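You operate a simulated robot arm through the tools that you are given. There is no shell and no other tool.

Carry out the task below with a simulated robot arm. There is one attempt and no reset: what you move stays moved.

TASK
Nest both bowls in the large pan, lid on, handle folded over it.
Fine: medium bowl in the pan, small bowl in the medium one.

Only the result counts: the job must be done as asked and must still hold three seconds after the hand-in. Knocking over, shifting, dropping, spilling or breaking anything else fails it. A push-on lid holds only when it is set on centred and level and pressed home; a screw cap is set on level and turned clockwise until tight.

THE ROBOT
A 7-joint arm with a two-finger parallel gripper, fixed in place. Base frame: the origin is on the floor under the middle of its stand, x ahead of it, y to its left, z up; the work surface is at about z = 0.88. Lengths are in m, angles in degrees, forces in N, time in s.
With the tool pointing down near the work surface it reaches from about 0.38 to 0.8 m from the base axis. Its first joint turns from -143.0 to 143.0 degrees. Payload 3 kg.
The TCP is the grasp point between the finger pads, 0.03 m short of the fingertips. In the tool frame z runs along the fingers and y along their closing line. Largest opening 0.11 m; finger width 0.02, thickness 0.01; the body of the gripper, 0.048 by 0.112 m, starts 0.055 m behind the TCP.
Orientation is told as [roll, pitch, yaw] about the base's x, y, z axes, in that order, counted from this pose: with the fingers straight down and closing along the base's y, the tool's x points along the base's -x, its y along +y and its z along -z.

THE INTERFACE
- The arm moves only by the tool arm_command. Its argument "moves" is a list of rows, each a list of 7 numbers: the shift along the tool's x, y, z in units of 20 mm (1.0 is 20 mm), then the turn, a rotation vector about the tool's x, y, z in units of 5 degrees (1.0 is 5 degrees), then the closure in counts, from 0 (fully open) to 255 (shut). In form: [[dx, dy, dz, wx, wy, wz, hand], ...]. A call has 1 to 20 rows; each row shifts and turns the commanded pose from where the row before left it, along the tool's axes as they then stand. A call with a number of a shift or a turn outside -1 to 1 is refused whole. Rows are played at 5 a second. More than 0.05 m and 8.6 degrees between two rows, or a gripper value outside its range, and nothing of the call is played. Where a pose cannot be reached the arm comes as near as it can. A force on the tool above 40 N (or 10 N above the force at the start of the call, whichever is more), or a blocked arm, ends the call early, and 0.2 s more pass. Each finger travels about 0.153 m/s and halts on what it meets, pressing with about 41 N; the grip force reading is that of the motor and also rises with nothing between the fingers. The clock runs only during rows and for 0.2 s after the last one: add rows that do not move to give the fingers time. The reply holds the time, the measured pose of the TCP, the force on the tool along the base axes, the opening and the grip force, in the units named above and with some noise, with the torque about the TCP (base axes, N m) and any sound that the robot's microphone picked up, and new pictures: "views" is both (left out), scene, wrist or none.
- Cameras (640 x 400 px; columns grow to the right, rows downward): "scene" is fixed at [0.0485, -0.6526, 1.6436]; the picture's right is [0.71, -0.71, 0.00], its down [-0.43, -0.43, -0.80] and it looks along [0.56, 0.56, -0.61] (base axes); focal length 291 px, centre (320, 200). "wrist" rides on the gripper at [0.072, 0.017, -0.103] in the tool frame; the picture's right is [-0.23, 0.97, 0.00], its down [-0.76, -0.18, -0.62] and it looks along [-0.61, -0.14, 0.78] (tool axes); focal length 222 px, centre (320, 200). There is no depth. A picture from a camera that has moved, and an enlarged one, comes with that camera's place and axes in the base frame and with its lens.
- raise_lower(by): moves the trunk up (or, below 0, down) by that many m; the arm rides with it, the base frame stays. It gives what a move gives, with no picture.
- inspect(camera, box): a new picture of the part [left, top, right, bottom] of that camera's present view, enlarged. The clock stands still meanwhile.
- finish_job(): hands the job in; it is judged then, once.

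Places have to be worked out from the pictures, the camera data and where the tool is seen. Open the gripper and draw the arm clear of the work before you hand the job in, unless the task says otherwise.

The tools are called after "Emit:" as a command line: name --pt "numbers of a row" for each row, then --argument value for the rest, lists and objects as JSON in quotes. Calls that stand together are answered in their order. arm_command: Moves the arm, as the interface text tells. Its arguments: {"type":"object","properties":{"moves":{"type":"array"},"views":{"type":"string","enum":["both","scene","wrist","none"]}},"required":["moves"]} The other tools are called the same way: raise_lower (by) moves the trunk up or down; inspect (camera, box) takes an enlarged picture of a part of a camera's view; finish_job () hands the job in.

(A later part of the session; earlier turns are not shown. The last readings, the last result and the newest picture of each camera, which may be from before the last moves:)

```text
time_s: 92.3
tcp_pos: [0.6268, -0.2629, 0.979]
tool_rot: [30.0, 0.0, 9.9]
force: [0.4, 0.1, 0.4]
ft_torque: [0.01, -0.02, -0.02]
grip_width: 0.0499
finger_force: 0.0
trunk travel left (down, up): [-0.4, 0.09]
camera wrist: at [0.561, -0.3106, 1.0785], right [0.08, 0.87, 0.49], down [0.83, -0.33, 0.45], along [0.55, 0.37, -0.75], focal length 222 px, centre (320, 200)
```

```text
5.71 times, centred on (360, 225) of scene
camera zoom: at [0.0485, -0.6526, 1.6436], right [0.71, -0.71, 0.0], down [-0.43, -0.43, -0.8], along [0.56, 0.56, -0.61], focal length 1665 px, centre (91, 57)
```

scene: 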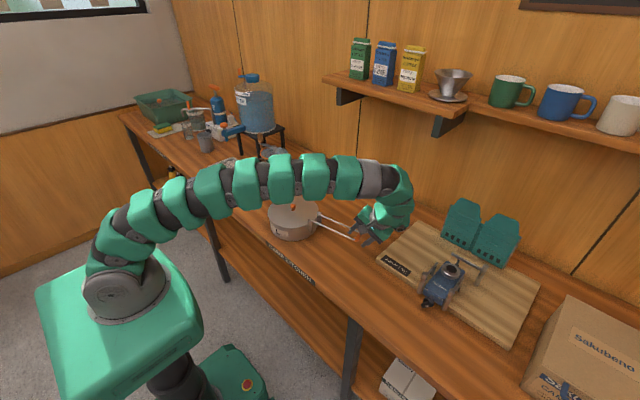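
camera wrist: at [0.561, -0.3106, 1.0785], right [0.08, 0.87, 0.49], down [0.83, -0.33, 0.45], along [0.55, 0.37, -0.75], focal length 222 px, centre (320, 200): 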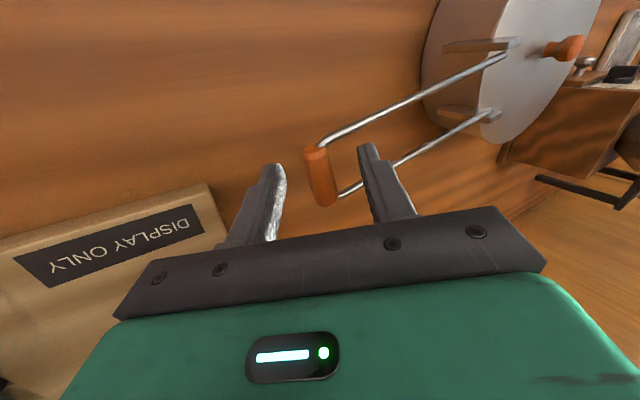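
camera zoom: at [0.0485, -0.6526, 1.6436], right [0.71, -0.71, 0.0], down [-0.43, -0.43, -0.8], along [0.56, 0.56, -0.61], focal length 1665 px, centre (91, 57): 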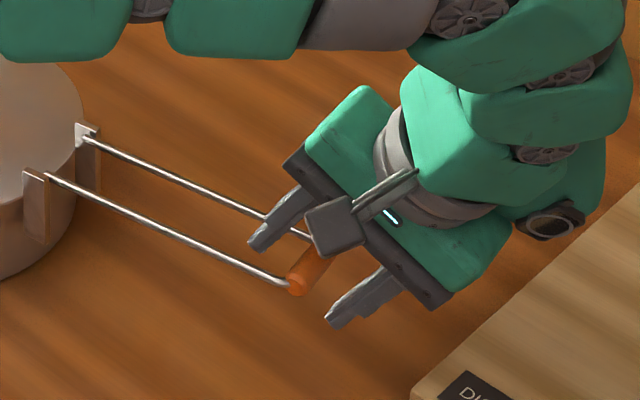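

The fingers straddle the grip with the inboard finger between the wires. I'll close to the loose cage.

Emit:
arm_command --pt "0 0 0 0 0 0 170" --pt "0 0 0 0 0 0 195" --pt "0 0 0 0 0 0 207" --pt "0 0 0 0 0 0 207" --views "both"

Emit:
inspect --camera "wrist" --box '[200, 80, 460, 240]'

Emit:
inspect --camera "scene" --box '[310, 190, 410, 260]'

```text
time_s: 93.3
tcp_pos: [0.6254, -0.2625, 0.9807]
tool_rot: [30.1, -0.2, 9.9]
force: [-0.4, -0.1, -0.2]
ft_torque: [0.03, 0.04, 0.05]
grip_width: 0.0208
finger_force: 0.1
trunk travel left (down, up): [-0.4, 0.09]
camera wrist: at [0.561, -0.3106, 1.0786], right [0.08, 0.87, 0.49], down [0.83, -0.33, 0.45], along [0.55, 0.37, -0.75], focal length 222 px, centre (320, 200)
```

scene: 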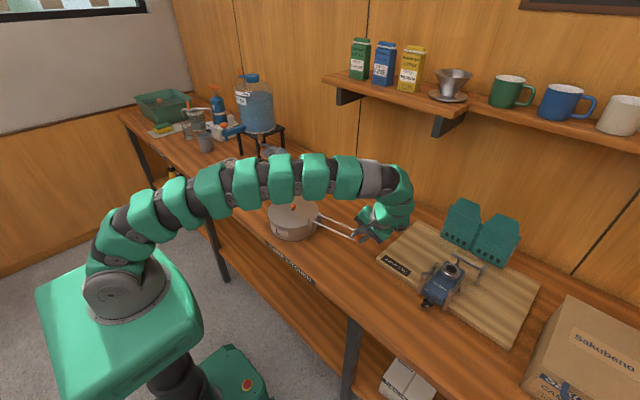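
wrist: 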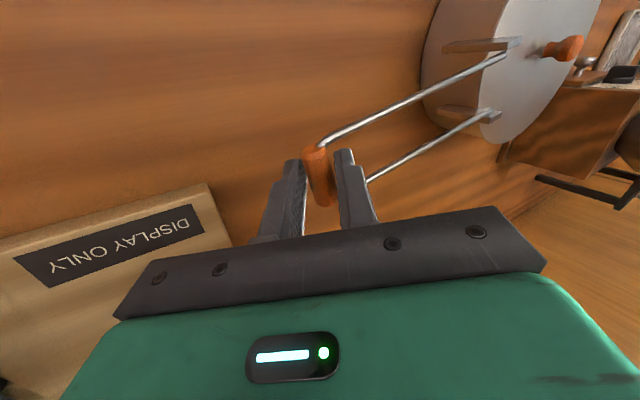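

```text
2.46 times, centred on (330, 160) of wrist
camera zoom: at [0.561, -0.3106, 1.0786], right [0.08, 0.87, 0.49], down [0.83, -0.33, 0.45], along [0.55, 0.37, -0.75], focal length 547 px, centre (295, 298)
```

zoom: 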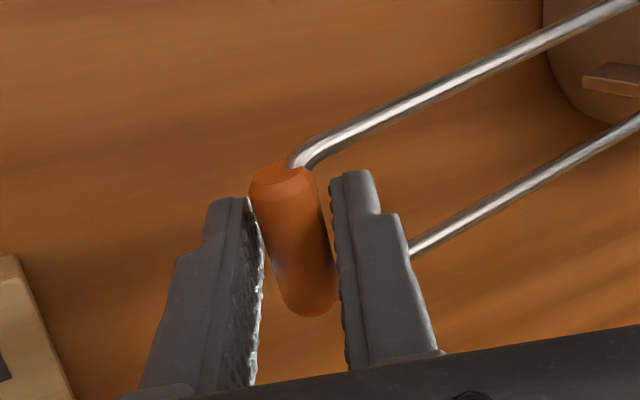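

```text
5.71 times, centred on (360, 225) of scene
camera zoom: at [0.0485, -0.6526, 1.6436], right [0.71, -0.71, 0.0], down [-0.43, -0.43, -0.8], along [0.56, 0.56, -0.61], focal length 1665 px, centre (91, 57)
```

zoom: 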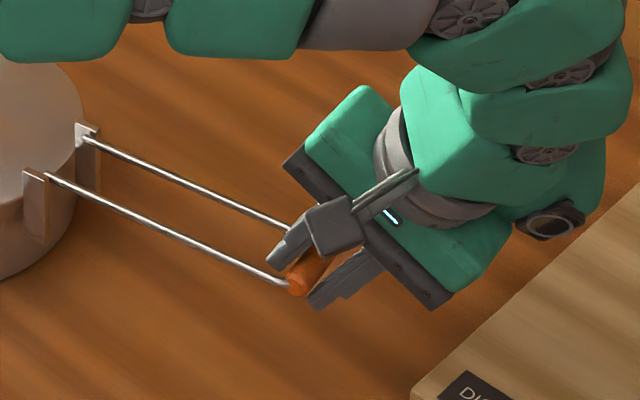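

The grip is loosely caged (20.8 mm opening around a 13 mm grip) with zero force. I'll start lifting along the hinge arc (radius ≈ 0.169 m), gradually reducing the tilt, and check at about 30°.

Emit:
arm_command --pt "0 0.422 -0.62 0.4 0 0 207" --pt "0 0.454 -0.599 0.4 0 0 207" --pt "0 0.485 -0.576 0.4 0 0 207" --pt "0 0 0 0 0 0 207" --views "both"

Emit:
inspect --camera "wrist" --box '[200, 80, 460, 240]'

Emit:
inspect --camera "scene" --box '[290, 180, 410, 260]'

```text
time_s: 94.3
tcp_pos: [0.6232, -0.2553, 1.0241]
tool_rot: [24.0, 0.0, 10.0]
force: [0.4, -0.9, 0.7]
ft_torque: [0.01, -0.02, -0.02]
grip_width: 0.021
finger_force: 0.5
trunk travel left (down, up): [-0.4, 0.09]
camera wrist: at [0.5577, -0.2934, 1.126], right [0.07, 0.92, 0.4], down [0.82, -0.28, 0.5], along [0.57, 0.29, -0.77], focal length 222 px, centre (320, 200)
```

scene: 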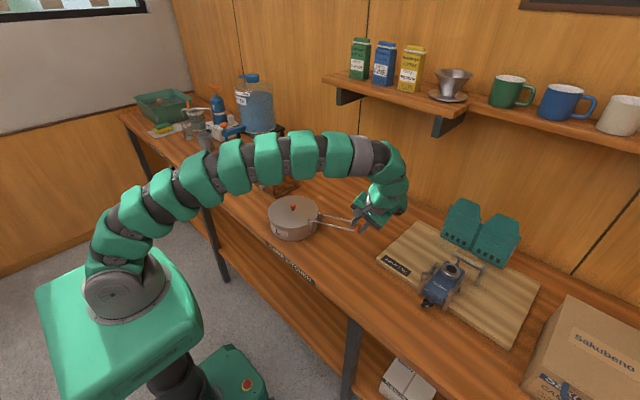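
wrist: 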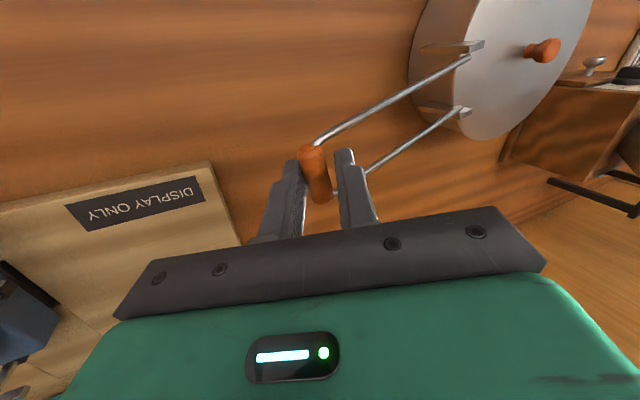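

```text
2.46 times, centred on (330, 160) of wrist
camera zoom: at [0.5577, -0.2934, 1.126], right [0.07, 0.92, 0.4], down [0.82, -0.28, 0.5], along [0.57, 0.29, -0.77], focal length 547 px, centre (295, 298)
```

zoom: 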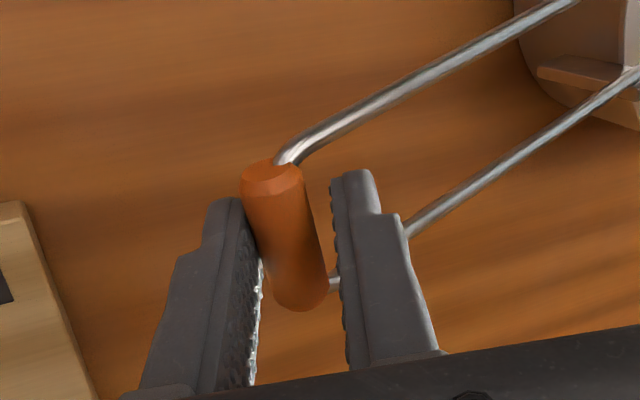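

```text
5.00 times, centred on (350, 220) of scene
camera zoom: at [0.0485, -0.6526, 1.6436], right [0.71, -0.71, 0.0], down [-0.43, -0.43, -0.8], along [0.56, 0.56, -0.61], focal length 1457 px, centre (170, 100)
```

zoom: 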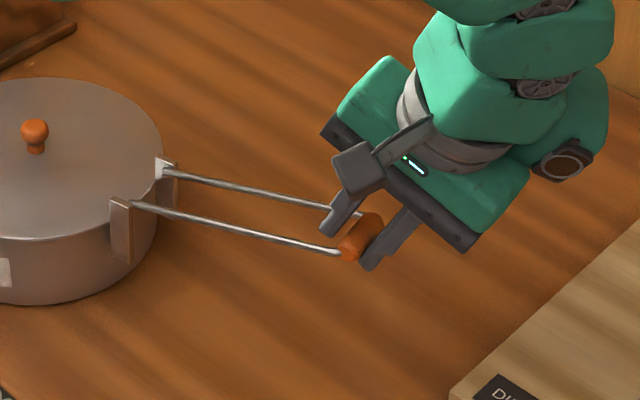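

The handle is following smoothly on the lower finger, with almost no force and the pan steady. I'll continue the arc to about 45°.

Emit:
arm_command --pt "0 0.514 -0.552 0.4 0 0 207" --pt "0 0.542 -0.525 0.4 0 0 207" --pt "0 0.569 -0.497 0.4 0 0 207" --pt "0 0.595 -0.468 0.4 0 0 207" --pt "0 0.618 -0.437 0.4 0 0 207" --pt "0 0.64 -0.406 0.4 0 0 207" --pt "0 0 0 0 0 0 207" --views "both"

Emit:
inspect --camera "wrist" --box '[200, 80, 460, 240]'

Emit:
inspect --camera "scene" --box '[280, 150, 420, 250]'

```text
time_s: 95.9
tcp_pos: [0.616, -0.2098, 1.1018]
tool_rot: [12.0, -0.1, 10.0]
force: [-0.2, 0.5, -0.6]
ft_torque: [-0.01, 0.01, -0.03]
grip_width: 0.0209
finger_force: 0.7
trunk travel left (down, up): [-0.4, 0.09]
camera wrist: at [0.5461, -0.2266, 1.2064], right [0.06, 0.98, 0.2], down [0.8, -0.17, 0.57], along [0.59, 0.13, -0.79], focal length 222 px, centre (320, 200)
```

scene: 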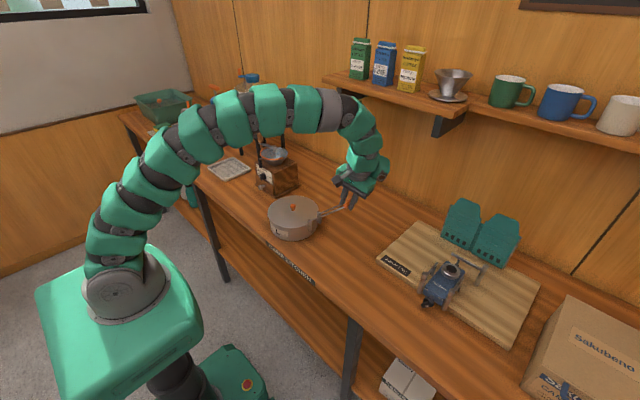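
wrist: 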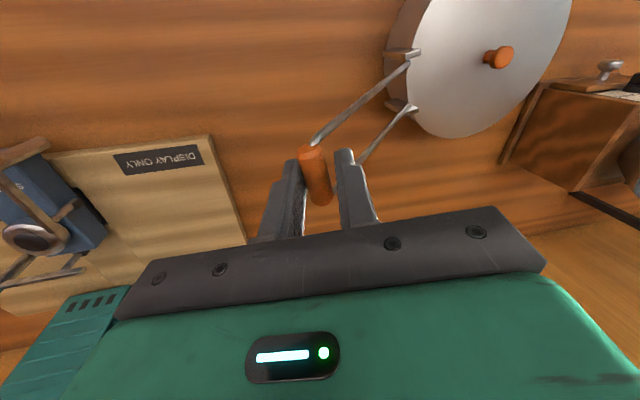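

```text
2.46 times, centred on (330, 160) of wrist
camera zoom: at [0.5461, -0.2266, 1.2064], right [0.06, 0.98, 0.2], down [0.8, -0.17, 0.57], along [0.59, 0.13, -0.79], focal length 547 px, centre (295, 298)
```

zoom: 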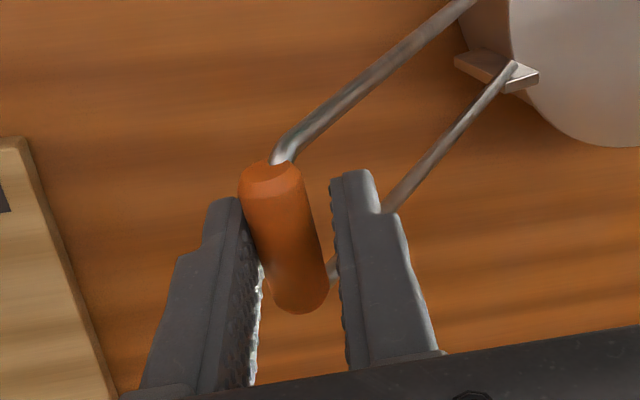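

```text
4.00 times, centred on (350, 200) of scene
camera zoom: at [0.0485, -0.6526, 1.6436], right [0.71, -0.71, 0.0], down [-0.43, -0.43, -0.8], along [0.56, 0.56, -0.61], focal length 1166 px, centre (200, 200)
```

zoom: 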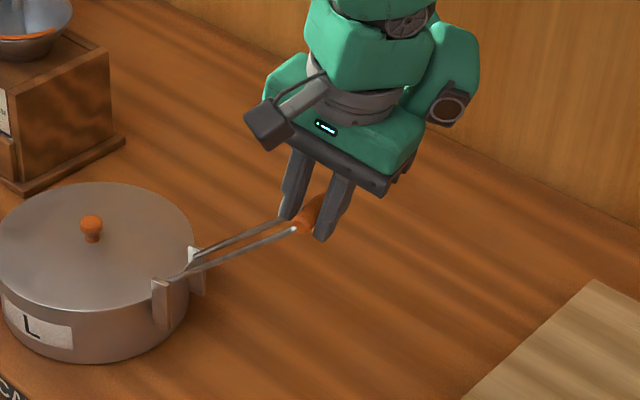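

Still smooth at 45°. I'll continue to about 75°, bringing the tool upright.

Emit:
arm_command --pt "0 0.661 -0.373 0.4 0 0 207" --pt "0 0.679 -0.34 0.4 0 0 207" --pt "0 0.697 -0.305 0.4 0 0 207" --pt "0 0.712 -0.27 0.4 0 0 207" --pt "0 0.725 -0.233 0.4 0 0 207" --pt "0 0.736 -0.196 0.4 0 0 207" --pt "0 0 0 0 0 0 207" --views "both"

Emit:
inspect --camera "wrist" --box '[200, 80, 460, 240]'

Emit:
inspect --camera "scene" --box '[250, 140, 390, 250]'

```text
time_s: 97.5
tcp_pos: [0.6034, -0.1331, 1.1451]
tool_rot: [0.0, -0.1, 10.0]
force: [-0.6, -0.3, -0.5]
ft_torque: [0.01, -0.02, 0.0]
grip_width: 0.0208
finger_force: 0.0
trunk travel left (down, up): [-0.4, 0.09]
camera wrist: at [0.5287, -0.1271, 1.249], right [0.06, 1.0, 0.0], down [0.78, -0.04, 0.62], along [0.62, -0.03, -0.78], focal length 222 px, centre (320, 200)
```

scene: 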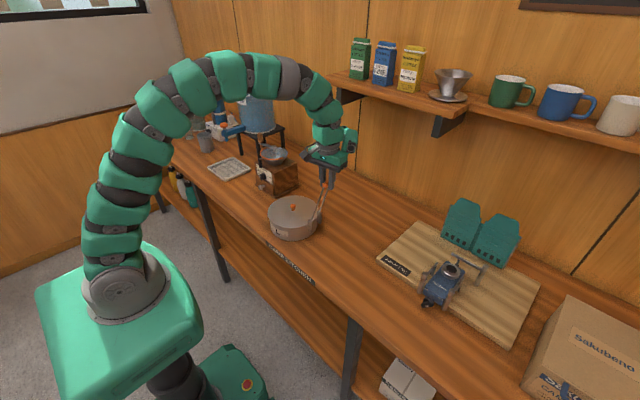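
wrist: 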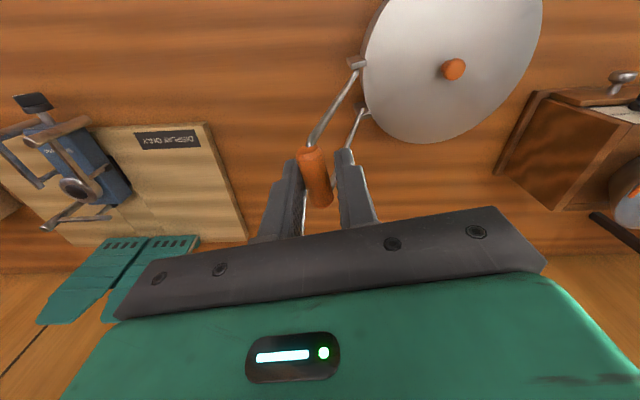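

```text
2.46 times, centred on (330, 160) of wrist
camera zoom: at [0.5287, -0.1271, 1.249], right [0.06, 1.0, 0.0], down [0.78, -0.04, 0.62], along [0.62, -0.03, -0.78], focal length 547 px, centre (295, 298)
```

zoom: 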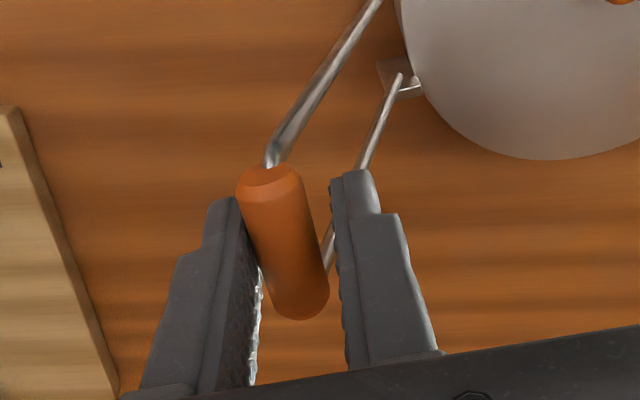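

```text
3.64 times, centred on (320, 195) of scene
camera zoom: at [0.0485, -0.6526, 1.6436], right [0.71, -0.71, 0.0], down [-0.43, -0.43, -0.8], along [0.56, 0.56, -0.61], focal length 1060 px, centre (320, 218)
```

zoom: 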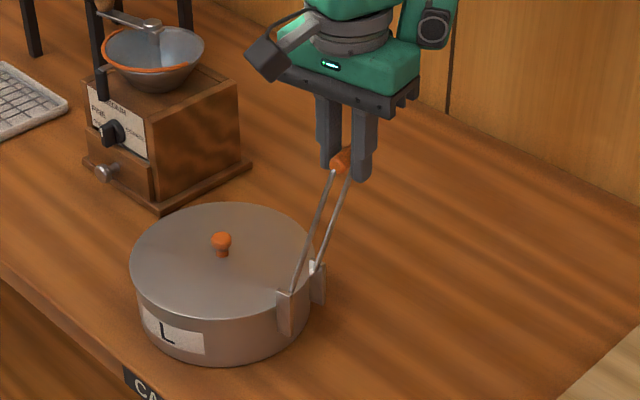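

At about 72° everything is still smooth. I'll carry on over the top to about 120° with the tool upright; the inboard finger will then restrain the handle as it tips over.

Emit:
arm_command --pt "0 0.719 -0.16 0 0 0 207" --pt "0 0.731 -0.097 0 0 0 207" --pt "0 0.736 -0.032 0 0 0 207" --pt "0 0.736 0.032 0 0 0 207" --pt "0 0.731 0.097 0 0 0 207" --pt "0 0.719 0.16 0 0 0 207" --pt "0 0.703 0.222 0 0 0 207" --pt "0 0.68 0.282 0 0 0 207" --pt "0 0.654 0.34 0 0 0 207" --pt "0 0 0 0 0 0 207" --views "both"

Emit:
inspect --camera "wrist" --box '[200, 80, 460, 240]'

Emit:
inspect --camera "scene" --box '[240, 140, 380, 250]'

```text
time_s: 99.7
tcp_pos: [0.5812, -0.0061, 1.1287]
tool_rot: [0.0, 0.0, 10.1]
force: [0.7, 0.2, 0.3]
ft_torque: [0.0, 0.01, -0.02]
grip_width: 0.0205
finger_force: 0.3
trunk travel left (down, up): [-0.4, 0.09]
camera wrist: at [0.5062, -0.0012, 1.2319], right [0.06, 1.0, 0.0], down [0.78, -0.04, 0.62], along [0.62, -0.03, -0.78], focal length 222 px, centre (320, 200)
```

scene: 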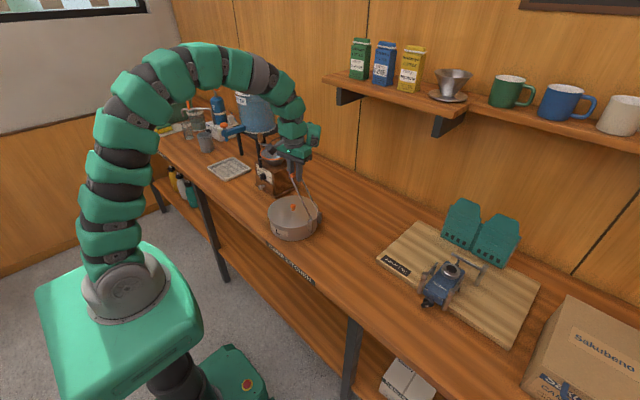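
wrist: 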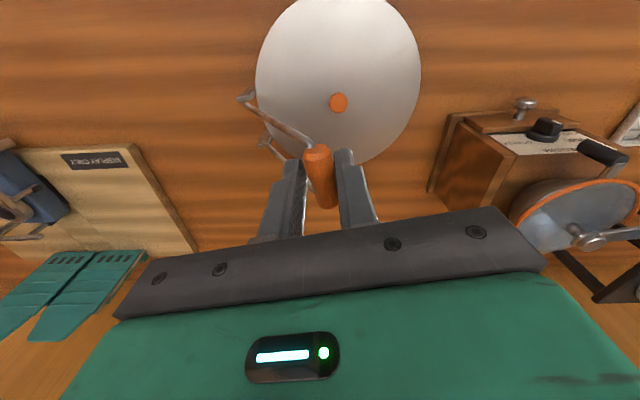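

```text
2.46 times, centred on (330, 160) of wrist
camera zoom: at [0.5062, -0.0012, 1.2319], right [0.06, 1.0, 0.0], down [0.78, -0.04, 0.62], along [0.62, -0.03, -0.78], focal length 547 px, centre (295, 298)
```

zoom: 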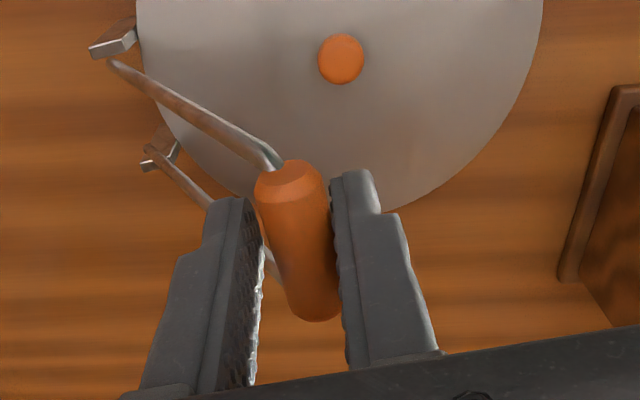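

```text
3.64 times, centred on (310, 195) of scene
camera zoom: at [0.0485, -0.6526, 1.6436], right [0.71, -0.71, 0.0], down [-0.43, -0.43, -0.8], along [0.56, 0.56, -0.61], focal length 1060 px, centre (356, 218)
```

zoom: 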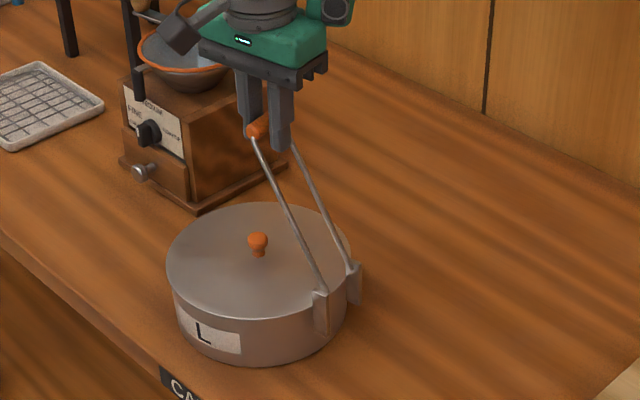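

The handle has tipped over and rests on the inboard finger at about 122°. I'll continue lowering along the arc to about 150°, and check that the wires will straddle the knob.

Emit:
arm_command --pt "0 0.622 0.396 0 0 0 207" --pt "0 0.585 0.449 0 0 0 207" --pt "0 0.543 0.498 0 0 0 207" --pt "0 0.498 0.543 0 0 0 207" --pt "0 0.449 0.585 0 0 0 207" --pt "0 0.396 0.622 0 0 0 207" --pt "0 0 0 0 0 0 207" --views "both"

Emit:
inspect --camera "wrist" --box '[180, 40, 460, 240]'

Emit:
inspect --camera "scene" --box '[250, 170, 350, 250]'

```text
time_s: 101.3
tcp_pos: [0.5694, 0.056, 1.0665]
tool_rot: [0.1, -0.1, 9.9]
force: [0.4, 0.7, 0.1]
ft_torque: [0.01, -0.01, 0.03]
grip_width: 0.0208
finger_force: 0.0
trunk travel left (down, up): [-0.4, 0.09]
camera wrist: at [0.4956, 0.0607, 1.1701], right [0.06, 1.0, 0.0], down [0.78, -0.04, 0.62], along [0.62, -0.03, -0.78], focal length 222 px, centre (320, 200)
```

scene: 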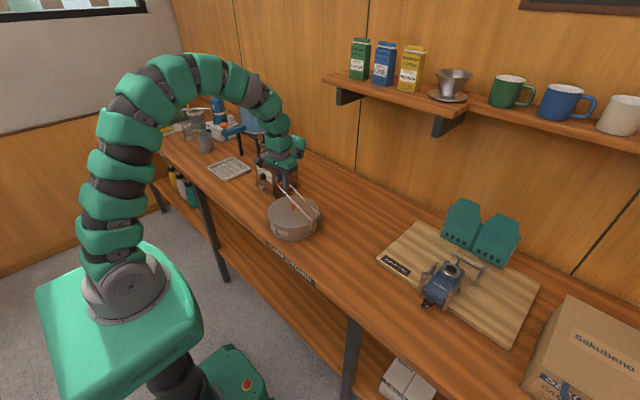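
wrist: 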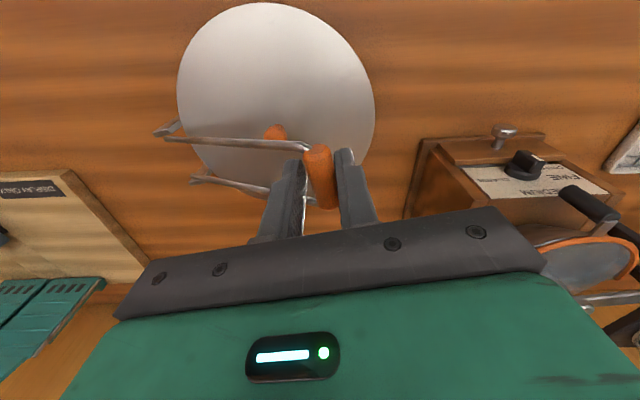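

```text
2.00 times, centred on (320, 140) of wrist
camera zoom: at [0.4956, 0.0607, 1.1701], right [0.06, 1.0, 0.0], down [0.78, -0.04, 0.62], along [0.62, -0.03, -0.78], focal length 444 px, centre (320, 320)
```

zoom: 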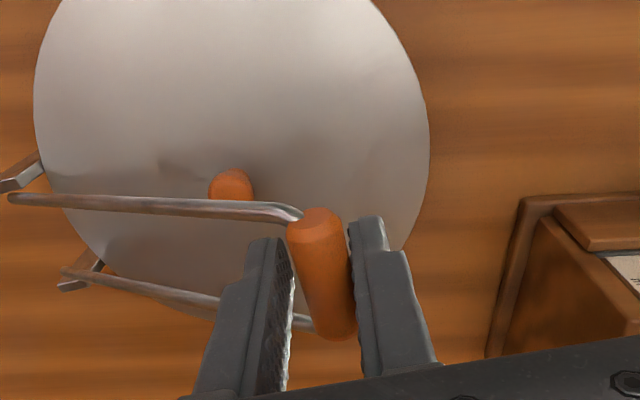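

```text
5.00 times, centred on (300, 210) of scene
camera zoom: at [0.0485, -0.6526, 1.6436], right [0.71, -0.71, 0.0], down [-0.43, -0.43, -0.8], along [0.56, 0.56, -0.61], focal length 1457 px, centre (420, 150)
```

zoom: 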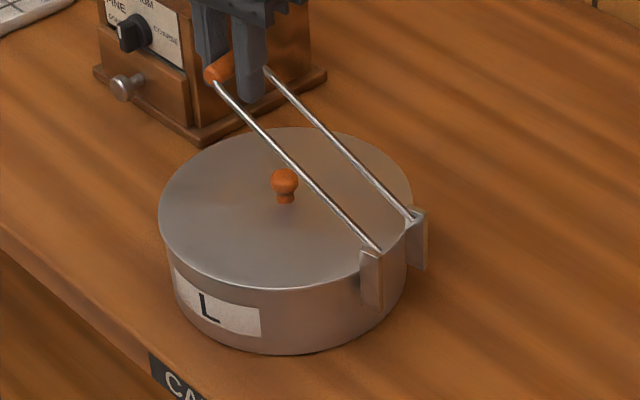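

The handle is at about 150°. From the geometry, the near wire should pass roughly 4–6 mm clear of the knob. I'll lower to about 165° and look again before the last part.

Emit:
arm_command --pt "0 0.34 0.57 0 0 0 207" --pt "0 0.282 0.597 0 0 0 207" --pt "0 0.222 0.62 0 0 0 207" --pt "0 0 0 0 0 0 207" --views "both"

Emit:
inspect --camera "wrist" --box '[180, 60, 460, 240]'

Emit:
inspect --camera "scene" --box '[260, 180, 340, 240]'

```text
time_s: 102.3
tcp_pos: [0.5664, 0.0735, 1.0316]
tool_rot: [0.1, 0.0, 10.0]
force: [0.1, 1.4, 0.2]
ft_torque: [-0.02, 0.0, -0.01]
grip_width: 0.0211
finger_force: 0.6
trunk travel left (down, up): [-0.4, 0.09]
camera wrist: at [0.4928, 0.077, 1.1344], right [0.06, 1.0, 0.0], down [0.78, -0.04, 0.62], along [0.62, -0.03, -0.78], focal length 222 px, centre (320, 200)
```

scene: 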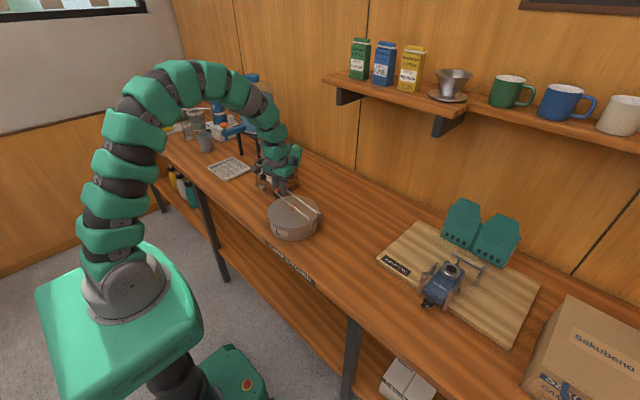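
wrist: 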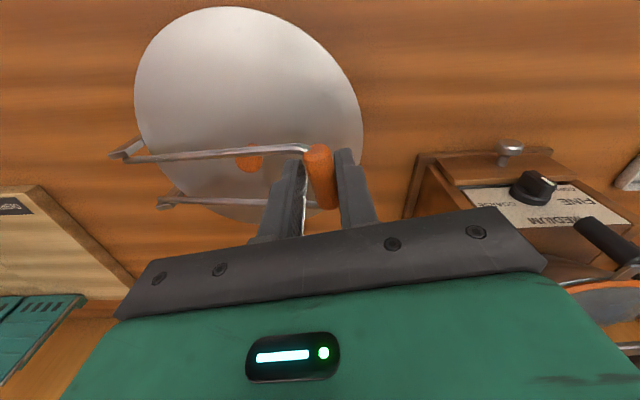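

```text
2.22 times, centred on (320, 150) of wrist
camera zoom: at [0.4928, 0.077, 1.1344], right [0.06, 1.0, 0.0], down [0.78, -0.04, 0.62], along [0.62, -0.03, -0.78], focal length 494 px, centre (320, 311)
```

zoom: 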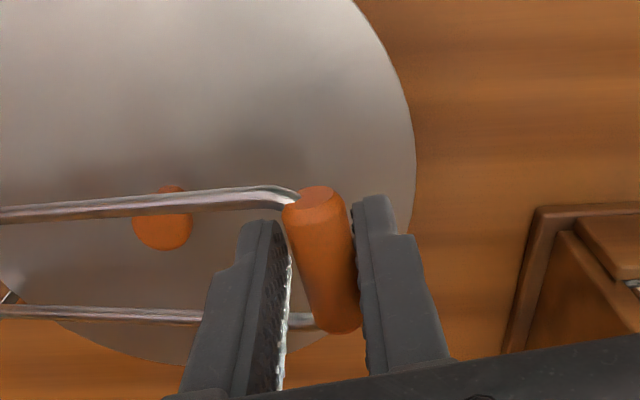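

```text
6.67 times, centred on (300, 210) of scene
camera zoom: at [0.0485, -0.6526, 1.6436], right [0.71, -0.71, 0.0], down [-0.43, -0.43, -0.8], along [0.56, 0.56, -0.61], focal length 1943 px, centre (453, 133)
```

zoom: 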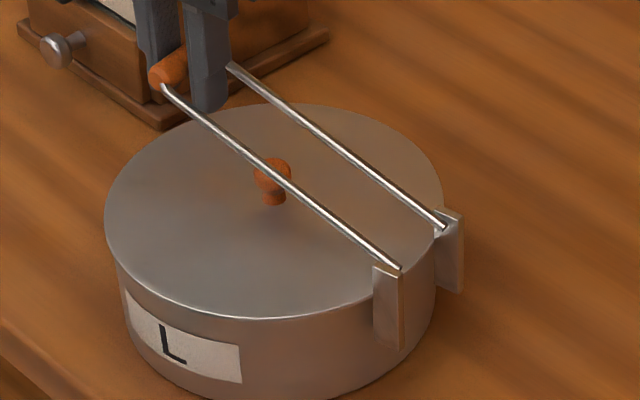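

The knob sits between the two wires, with clearance on both sides. I'll lower on to about 175°.

Emit:
arm_command --pt "0 0.16 0.7 0 0 0 207" --pt "0 0.097 0.7 0 0 0 207" --pt "0 0 0 0 0 0 207" --views "both"

Emit:
inspect --camera "wrist" --box '[180, 60, 460, 240]'

Emit:
inspect --camera "scene" --box '[260, 180, 340, 240]'

```text
time_s: 103.1
tcp_pos: [0.5662, 0.0769, 1.0024]
tool_rot: [0.1, -0.1, 9.9]
force: [0.2, 2.6, -0.3]
ft_torque: [0.0, 0.04, 0.06]
grip_width: 0.0222
finger_force: 0.6
trunk travel left (down, up): [-0.4, 0.09]
camera wrist: at [0.4918, 0.0814, 1.1068], right [0.06, 1.0, 0.0], down [0.78, -0.04, 0.62], along [0.62, -0.03, -0.78], focal length 222 px, centre (320, 200)
```

scene: 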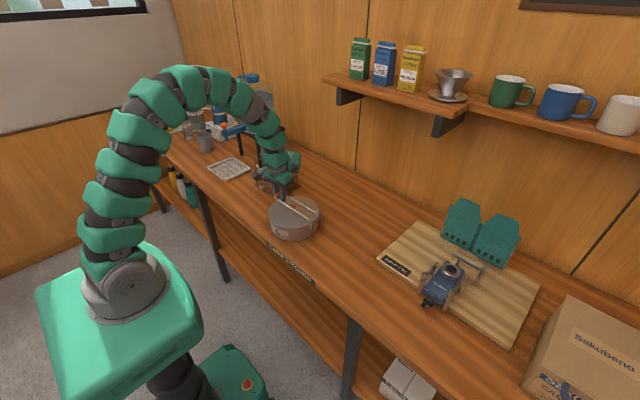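
wrist: 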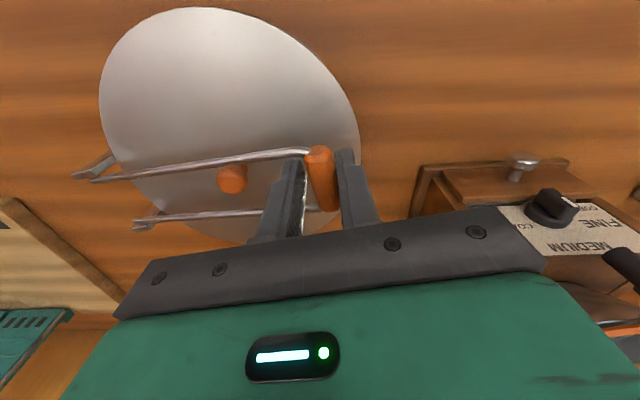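

```text
2.22 times, centred on (320, 150) of wrist
camera zoom: at [0.4918, 0.0814, 1.1068], right [0.06, 1.0, 0.0], down [0.78, -0.04, 0.62], along [0.62, -0.03, -0.78], focal length 494 px, centre (320, 311)
```

zoom: 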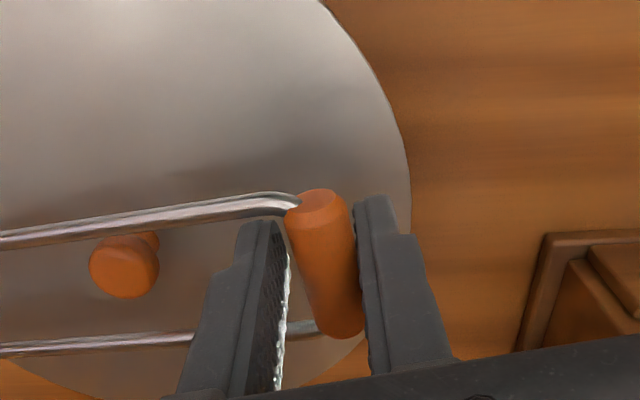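

```text
6.67 times, centred on (300, 210) of scene
camera zoom: at [0.0485, -0.6526, 1.6436], right [0.71, -0.71, 0.0], down [-0.43, -0.43, -0.8], along [0.56, 0.56, -0.61], focal length 1943 px, centre (453, 133)
```

zoom: 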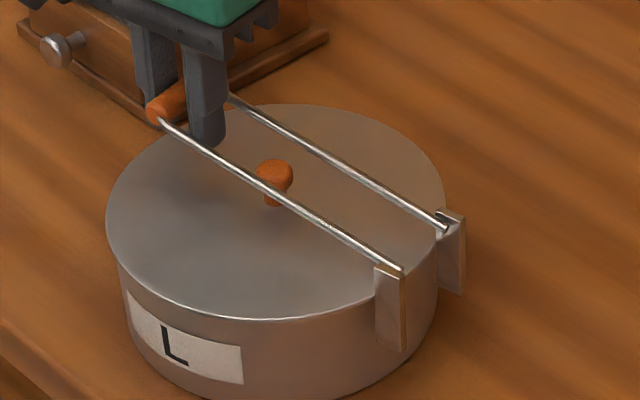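

The wires straddle the knob cleanly. The inboard finger is pushing on the grip slightly (2.6 N sideways), so I'll shift 4 mm outward to relieve it and lower the rest of the way.

Emit:
arm_command --pt "0 0.2 0 0 0 0 207" --pt "0 0.02 0.35 0 0 0 207" --pt "0 0.02 0.35 0 0 0 207" --pt "0 0 0 0 0 0 207" --views "both"

Emit:
inspect --camera "wrist" --box '[180, 60, 460, 240]'

Emit:
inspect --camera "scene" --box '[260, 180, 340, 240]'

```text
time_s: 104.1
tcp_pos: [0.5646, 0.0823, 0.9894]
tool_rot: [-0.1, 0.0, 10.0]
force: [0.0, -0.3, -0.5]
ft_torque: [0.01, -0.02, 0.03]
grip_width: 0.0206
finger_force: 0.0
trunk travel left (down, up): [-0.4, 0.09]
camera wrist: at [0.4908, 0.0864, 1.0932], right [0.06, 1.0, 0.0], down [0.78, -0.04, 0.62], along [0.62, -0.03, -0.78], focal length 222 px, centre (320, 200)
```

scene: 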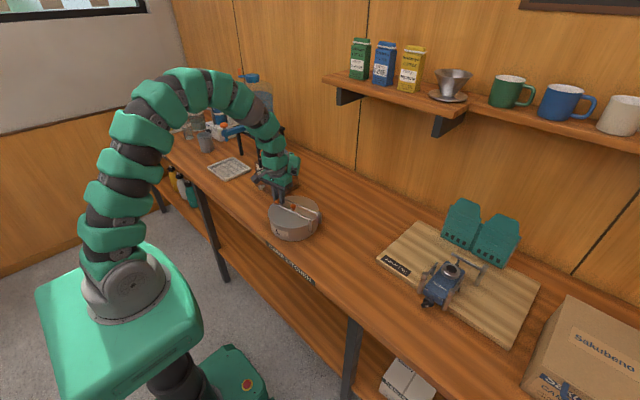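
wrist: 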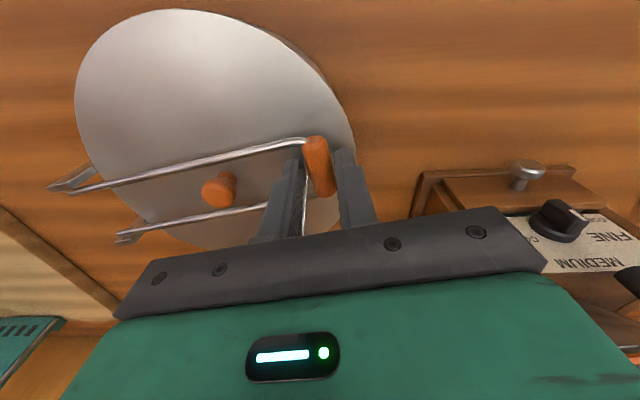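

```text
2.22 times, centred on (320, 150) of wrist
camera zoom: at [0.4908, 0.0864, 1.0932], right [0.06, 1.0, 0.0], down [0.78, -0.04, 0.62], along [0.62, -0.03, -0.78], focal length 494 px, centre (320, 311)
```

zoom: 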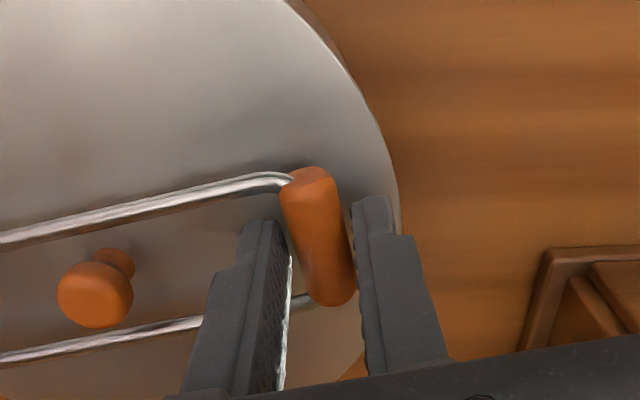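

```text
6.67 times, centred on (300, 210) of scene
camera zoom: at [0.0485, -0.6526, 1.6436], right [0.71, -0.71, 0.0], down [-0.43, -0.43, -0.8], along [0.56, 0.56, -0.61], focal length 1943 px, centre (453, 133)
```

zoom: 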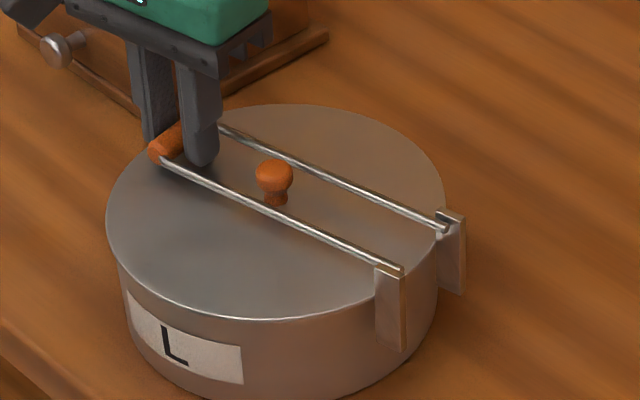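

The handle has dropped onto the lid, with the wires either side of the knob. I see a thin line at the lid's far edge, so I'll check that the lid has not shifted.

Emit:
inspect --camera "wrist" --box '[280, 40, 380, 150]'

Emit:
inspect --camera "wrist" --box '[60, 0, 200, 120]'

Emit:
inspect --camera "scene" --box '[264, 205, 290, 231]'

Emit:
inspect --camera "scene" --box '[286, 208, 325, 237]'

```text
3.64 times, centred on (330, 95) of wrist
camera zoom: at [0.4908, 0.0864, 1.0932], right [0.06, 1.0, 0.0], down [0.78, -0.04, 0.62], along [0.62, -0.03, -0.78], focal length 808 px, centre (284, 582)
```

zoom: 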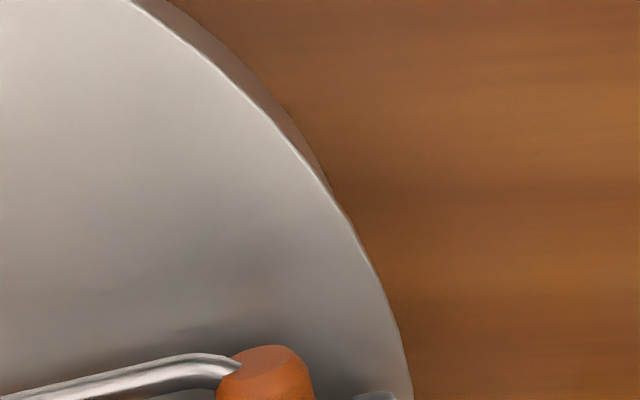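

```text
3.33 times, centred on (130, 60) of wrist
camera zoom: at [0.4908, 0.0864, 1.0932], right [0.06, 1.0, 0.0], down [0.78, -0.04, 0.62], along [0.62, -0.03, -0.78], focal length 740 px, centre (953, 667)
```

zoom: 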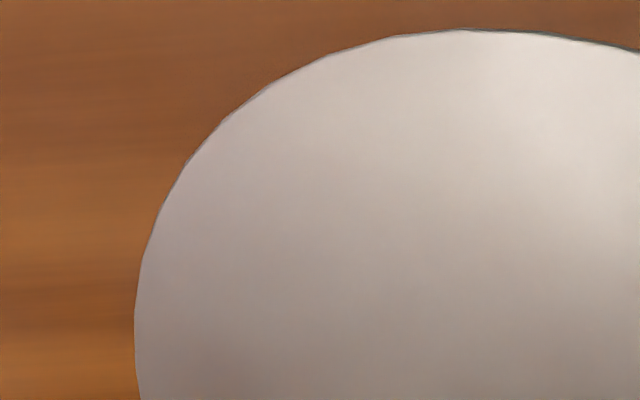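

```text
15.38 times, centred on (277, 218) of scene
camera zoom: at [0.0485, -0.6526, 1.6436], right [0.71, -0.71, 0.0], down [-0.43, -0.43, -0.8], along [0.56, 0.56, -0.61], focal length 4483 px, centre (982, -77)
```

zoom: 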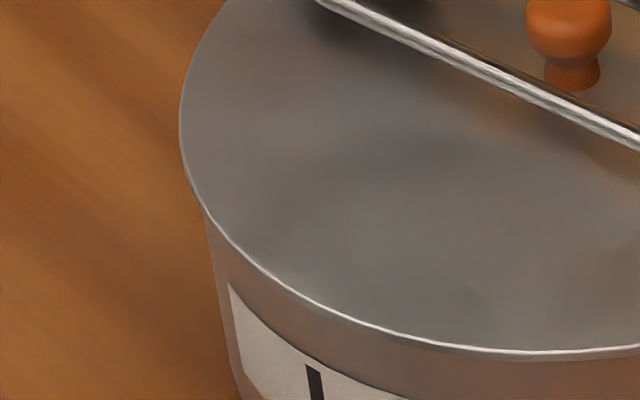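

```text
13.79 times, centred on (306, 222) of scene
camera zoom: at [0.0485, -0.6526, 1.6436], right [0.71, -0.71, 0.0], down [-0.43, -0.43, -0.8], along [0.56, 0.56, -0.61], focal length 4019 px, centre (520, -110)
```

zoom: 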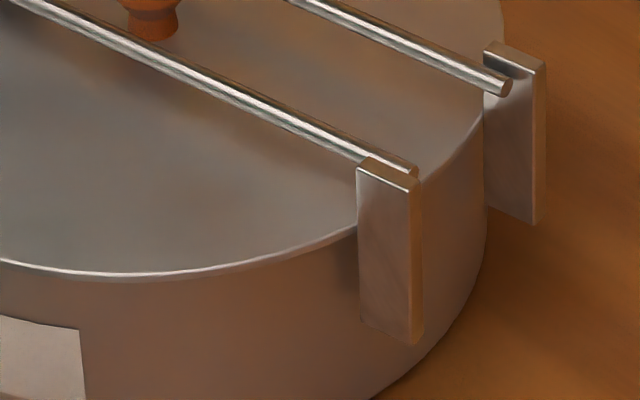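

The seam is still flush; that line is just the pan's outer wall seen from the side. I'll open the cage and rise straight up to see where the handle rests on its own.

Emit:
arm_command --pt "0 0 0 0 0 0 180" --pt "0 0 0 0 0 0 155" --pt "0 0 -0.4 0 0 0 155" --pt "0 0 -0.8 0 0 0 155" --pt "0 0 -1 0 0 0 155" --pt "0 0 -1 0 0 0 155" --pt "0 0 -1 0 0 0 155" --pt "0 0 0 0 0 0 155" --views "both"

Emit:
inspect --camera "wrist" --box '[100, 0, 420, 200]'

Emit:
inspect --camera "scene" --box '[255, 180, 335, 245]'

```text
time_s: 105.9
tcp_pos: [0.5638, 0.082, 1.0731]
tool_rot: [0.0, 0.0, 9.9]
force: [0.1, 0.1, -0.8]
ft_torque: [0.0, -0.02, 0.0]
grip_width: 0.0431
finger_force: 0.0
trunk travel left (down, up): [-0.4, 0.09]
camera wrist: at [0.4906, 0.0868, 1.1763], right [0.06, 1.0, 0.0], down [0.78, -0.04, 0.62], along [0.62, -0.03, -0.78], focal length 222 px, centre (320, 200)
```

scene: 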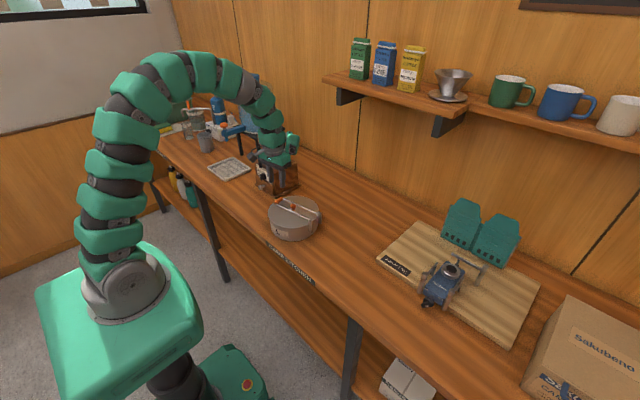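
wrist: 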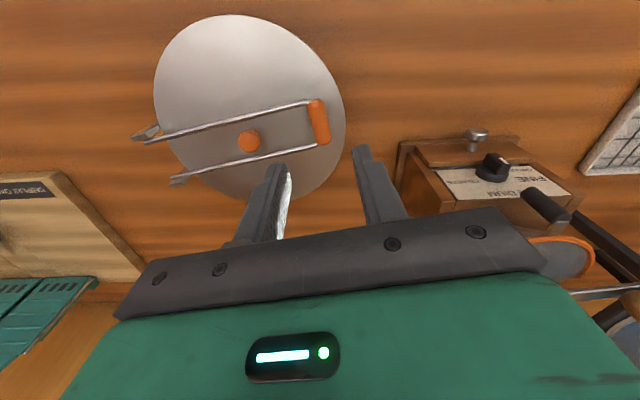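

```text
2.00 times, centred on (260, 100) of wrist
camera zoom: at [0.4906, 0.0868, 1.1763], right [0.06, 1.0, 0.0], down [0.78, -0.04, 0.62], along [0.62, -0.03, -0.78], focal length 444 px, centre (440, 400)
```

zoom: 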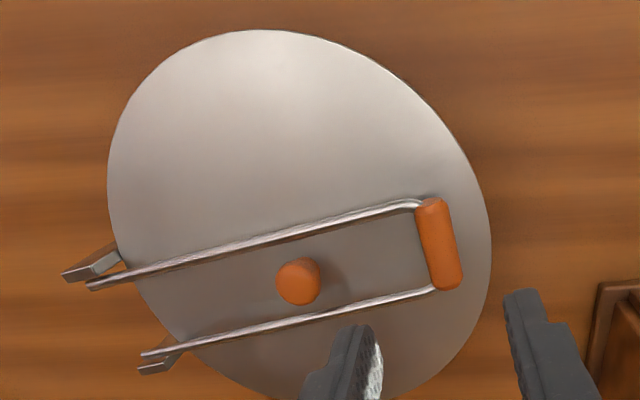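

```text
6.15 times, centred on (295, 212) of scene
camera zoom: at [0.0485, -0.6526, 1.6436], right [0.71, -0.71, 0.0], down [-0.43, -0.43, -0.8], along [0.56, 0.56, -0.61], focal length 1793 px, centre (474, 123)
```

zoom: 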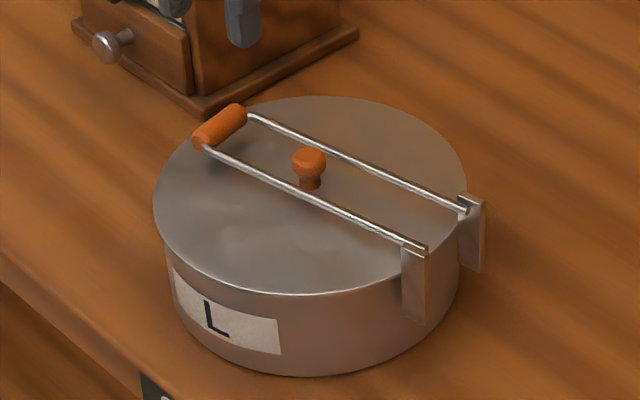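

The handle lies folded over the lid, straddling the knob. To be sure it is fully down, I'll close the fingers and press lightly on the grip from above.

Emit:
arm_command --pt "0 0 0 0 0 0 255" --pt "0 0 0 0 0 0 255" --pt "0 0 0.8 0 0 0 255" --pt "0 0 0.8 0 0 0 255" --pt "0 0 0.8 0 0 0 255" --pt "0 0 0.6 0 0 0 255" --pt "0 0 0.3 0 0 0 255" --pt "0 0 0 0 0 0 255" --views "both"

Emit:
inspect --camera "scene" --box '[255, 180, 335, 245]'

```text
time_s: 107.7
tcp_pos: [0.5653, 0.0836, 1.0069]
tool_rot: [0.1, -0.1, 9.9]
force: [1.5, 0.3, 2.5]
ft_torque: [-0.02, -0.01, 0.06]
grip_width: 0.0001
finger_force: 37.4
trunk travel left (down, up): [-0.4, 0.09]
camera wrist: at [0.4912, 0.0869, 1.1105], right [0.06, 1.0, 0.0], down [0.78, -0.04, 0.62], along [0.62, -0.03, -0.78], focal length 222 px, centre (320, 200)
```

scene: 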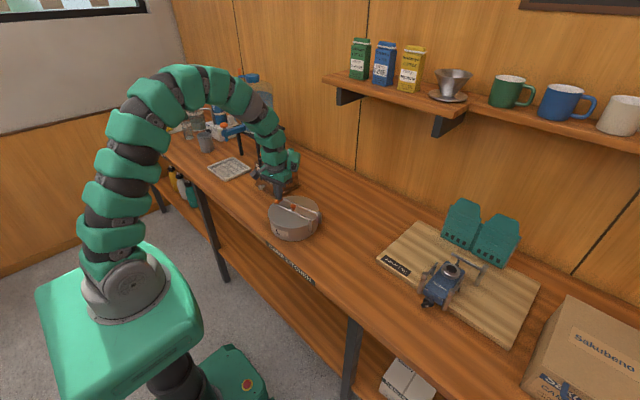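
wrist: 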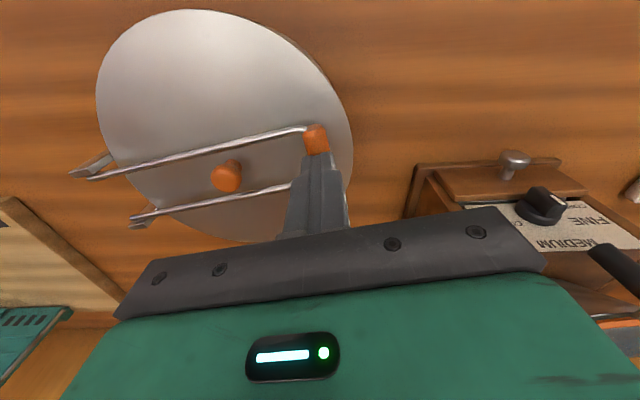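

```text
6.15 times, centred on (295, 212) of scene
camera zoom: at [0.0485, -0.6526, 1.6436], right [0.71, -0.71, 0.0], down [-0.43, -0.43, -0.8], along [0.56, 0.56, -0.61], focal length 1793 px, centre (474, 123)
```

zoom: 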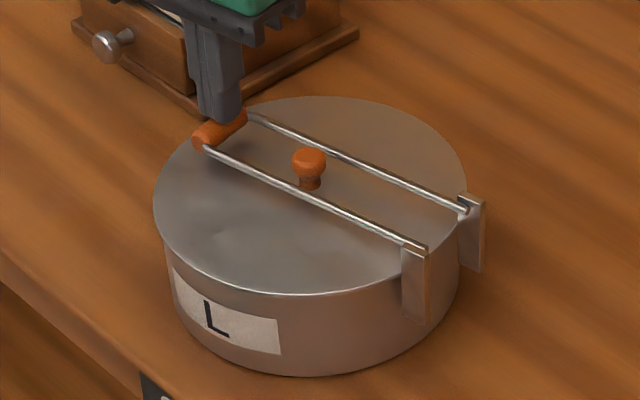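

The tips touch the grip at about z=0.977, so the handle is essentially horizontal. I'll press a little further to see whether it is against its stop.

Emit:
arm_command --pt "0 0 0.08 0 0 0 255" --pt "0 0 0.08 0 0 0 255" --pt "0 0 0 0 0 0 255" --views "scene"

Emit:
inspect --camera "scene" --box '[255, 180, 335, 245]'

```text
time_s: 108.5
tcp_pos: [0.5654, 0.0823, 1.0049]
tool_rot: [-0.1, -0.2, 9.9]
force: [5.5, 2.5, 24.2]
ft_torque: [0.05, 0.07, -0.04]
grip_width: 0.0001
finger_force: 37.8
trunk travel left (down, up): [-0.4, 0.09]
```

scene: 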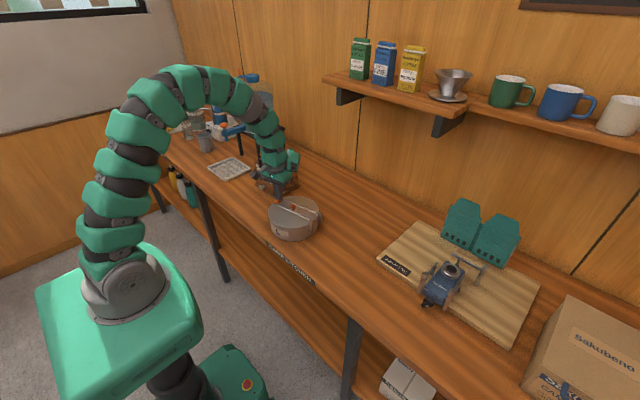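

```text
6.15 times, centred on (295, 212) of scene
camera zoom: at [0.0485, -0.6526, 1.6436], right [0.71, -0.71, 0.0], down [-0.43, -0.43, -0.8], along [0.56, 0.56, -0.61], focal length 1793 px, centre (474, 123)
```

zoom: 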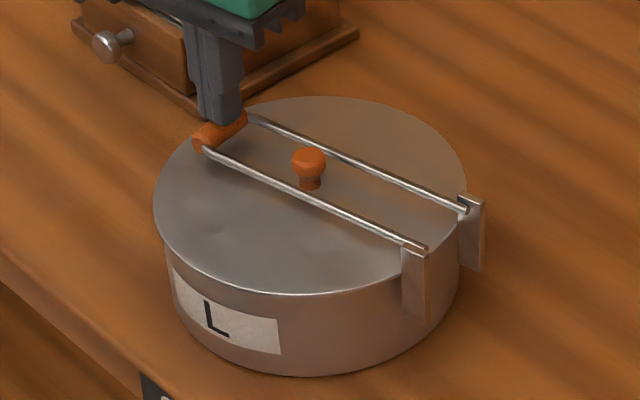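

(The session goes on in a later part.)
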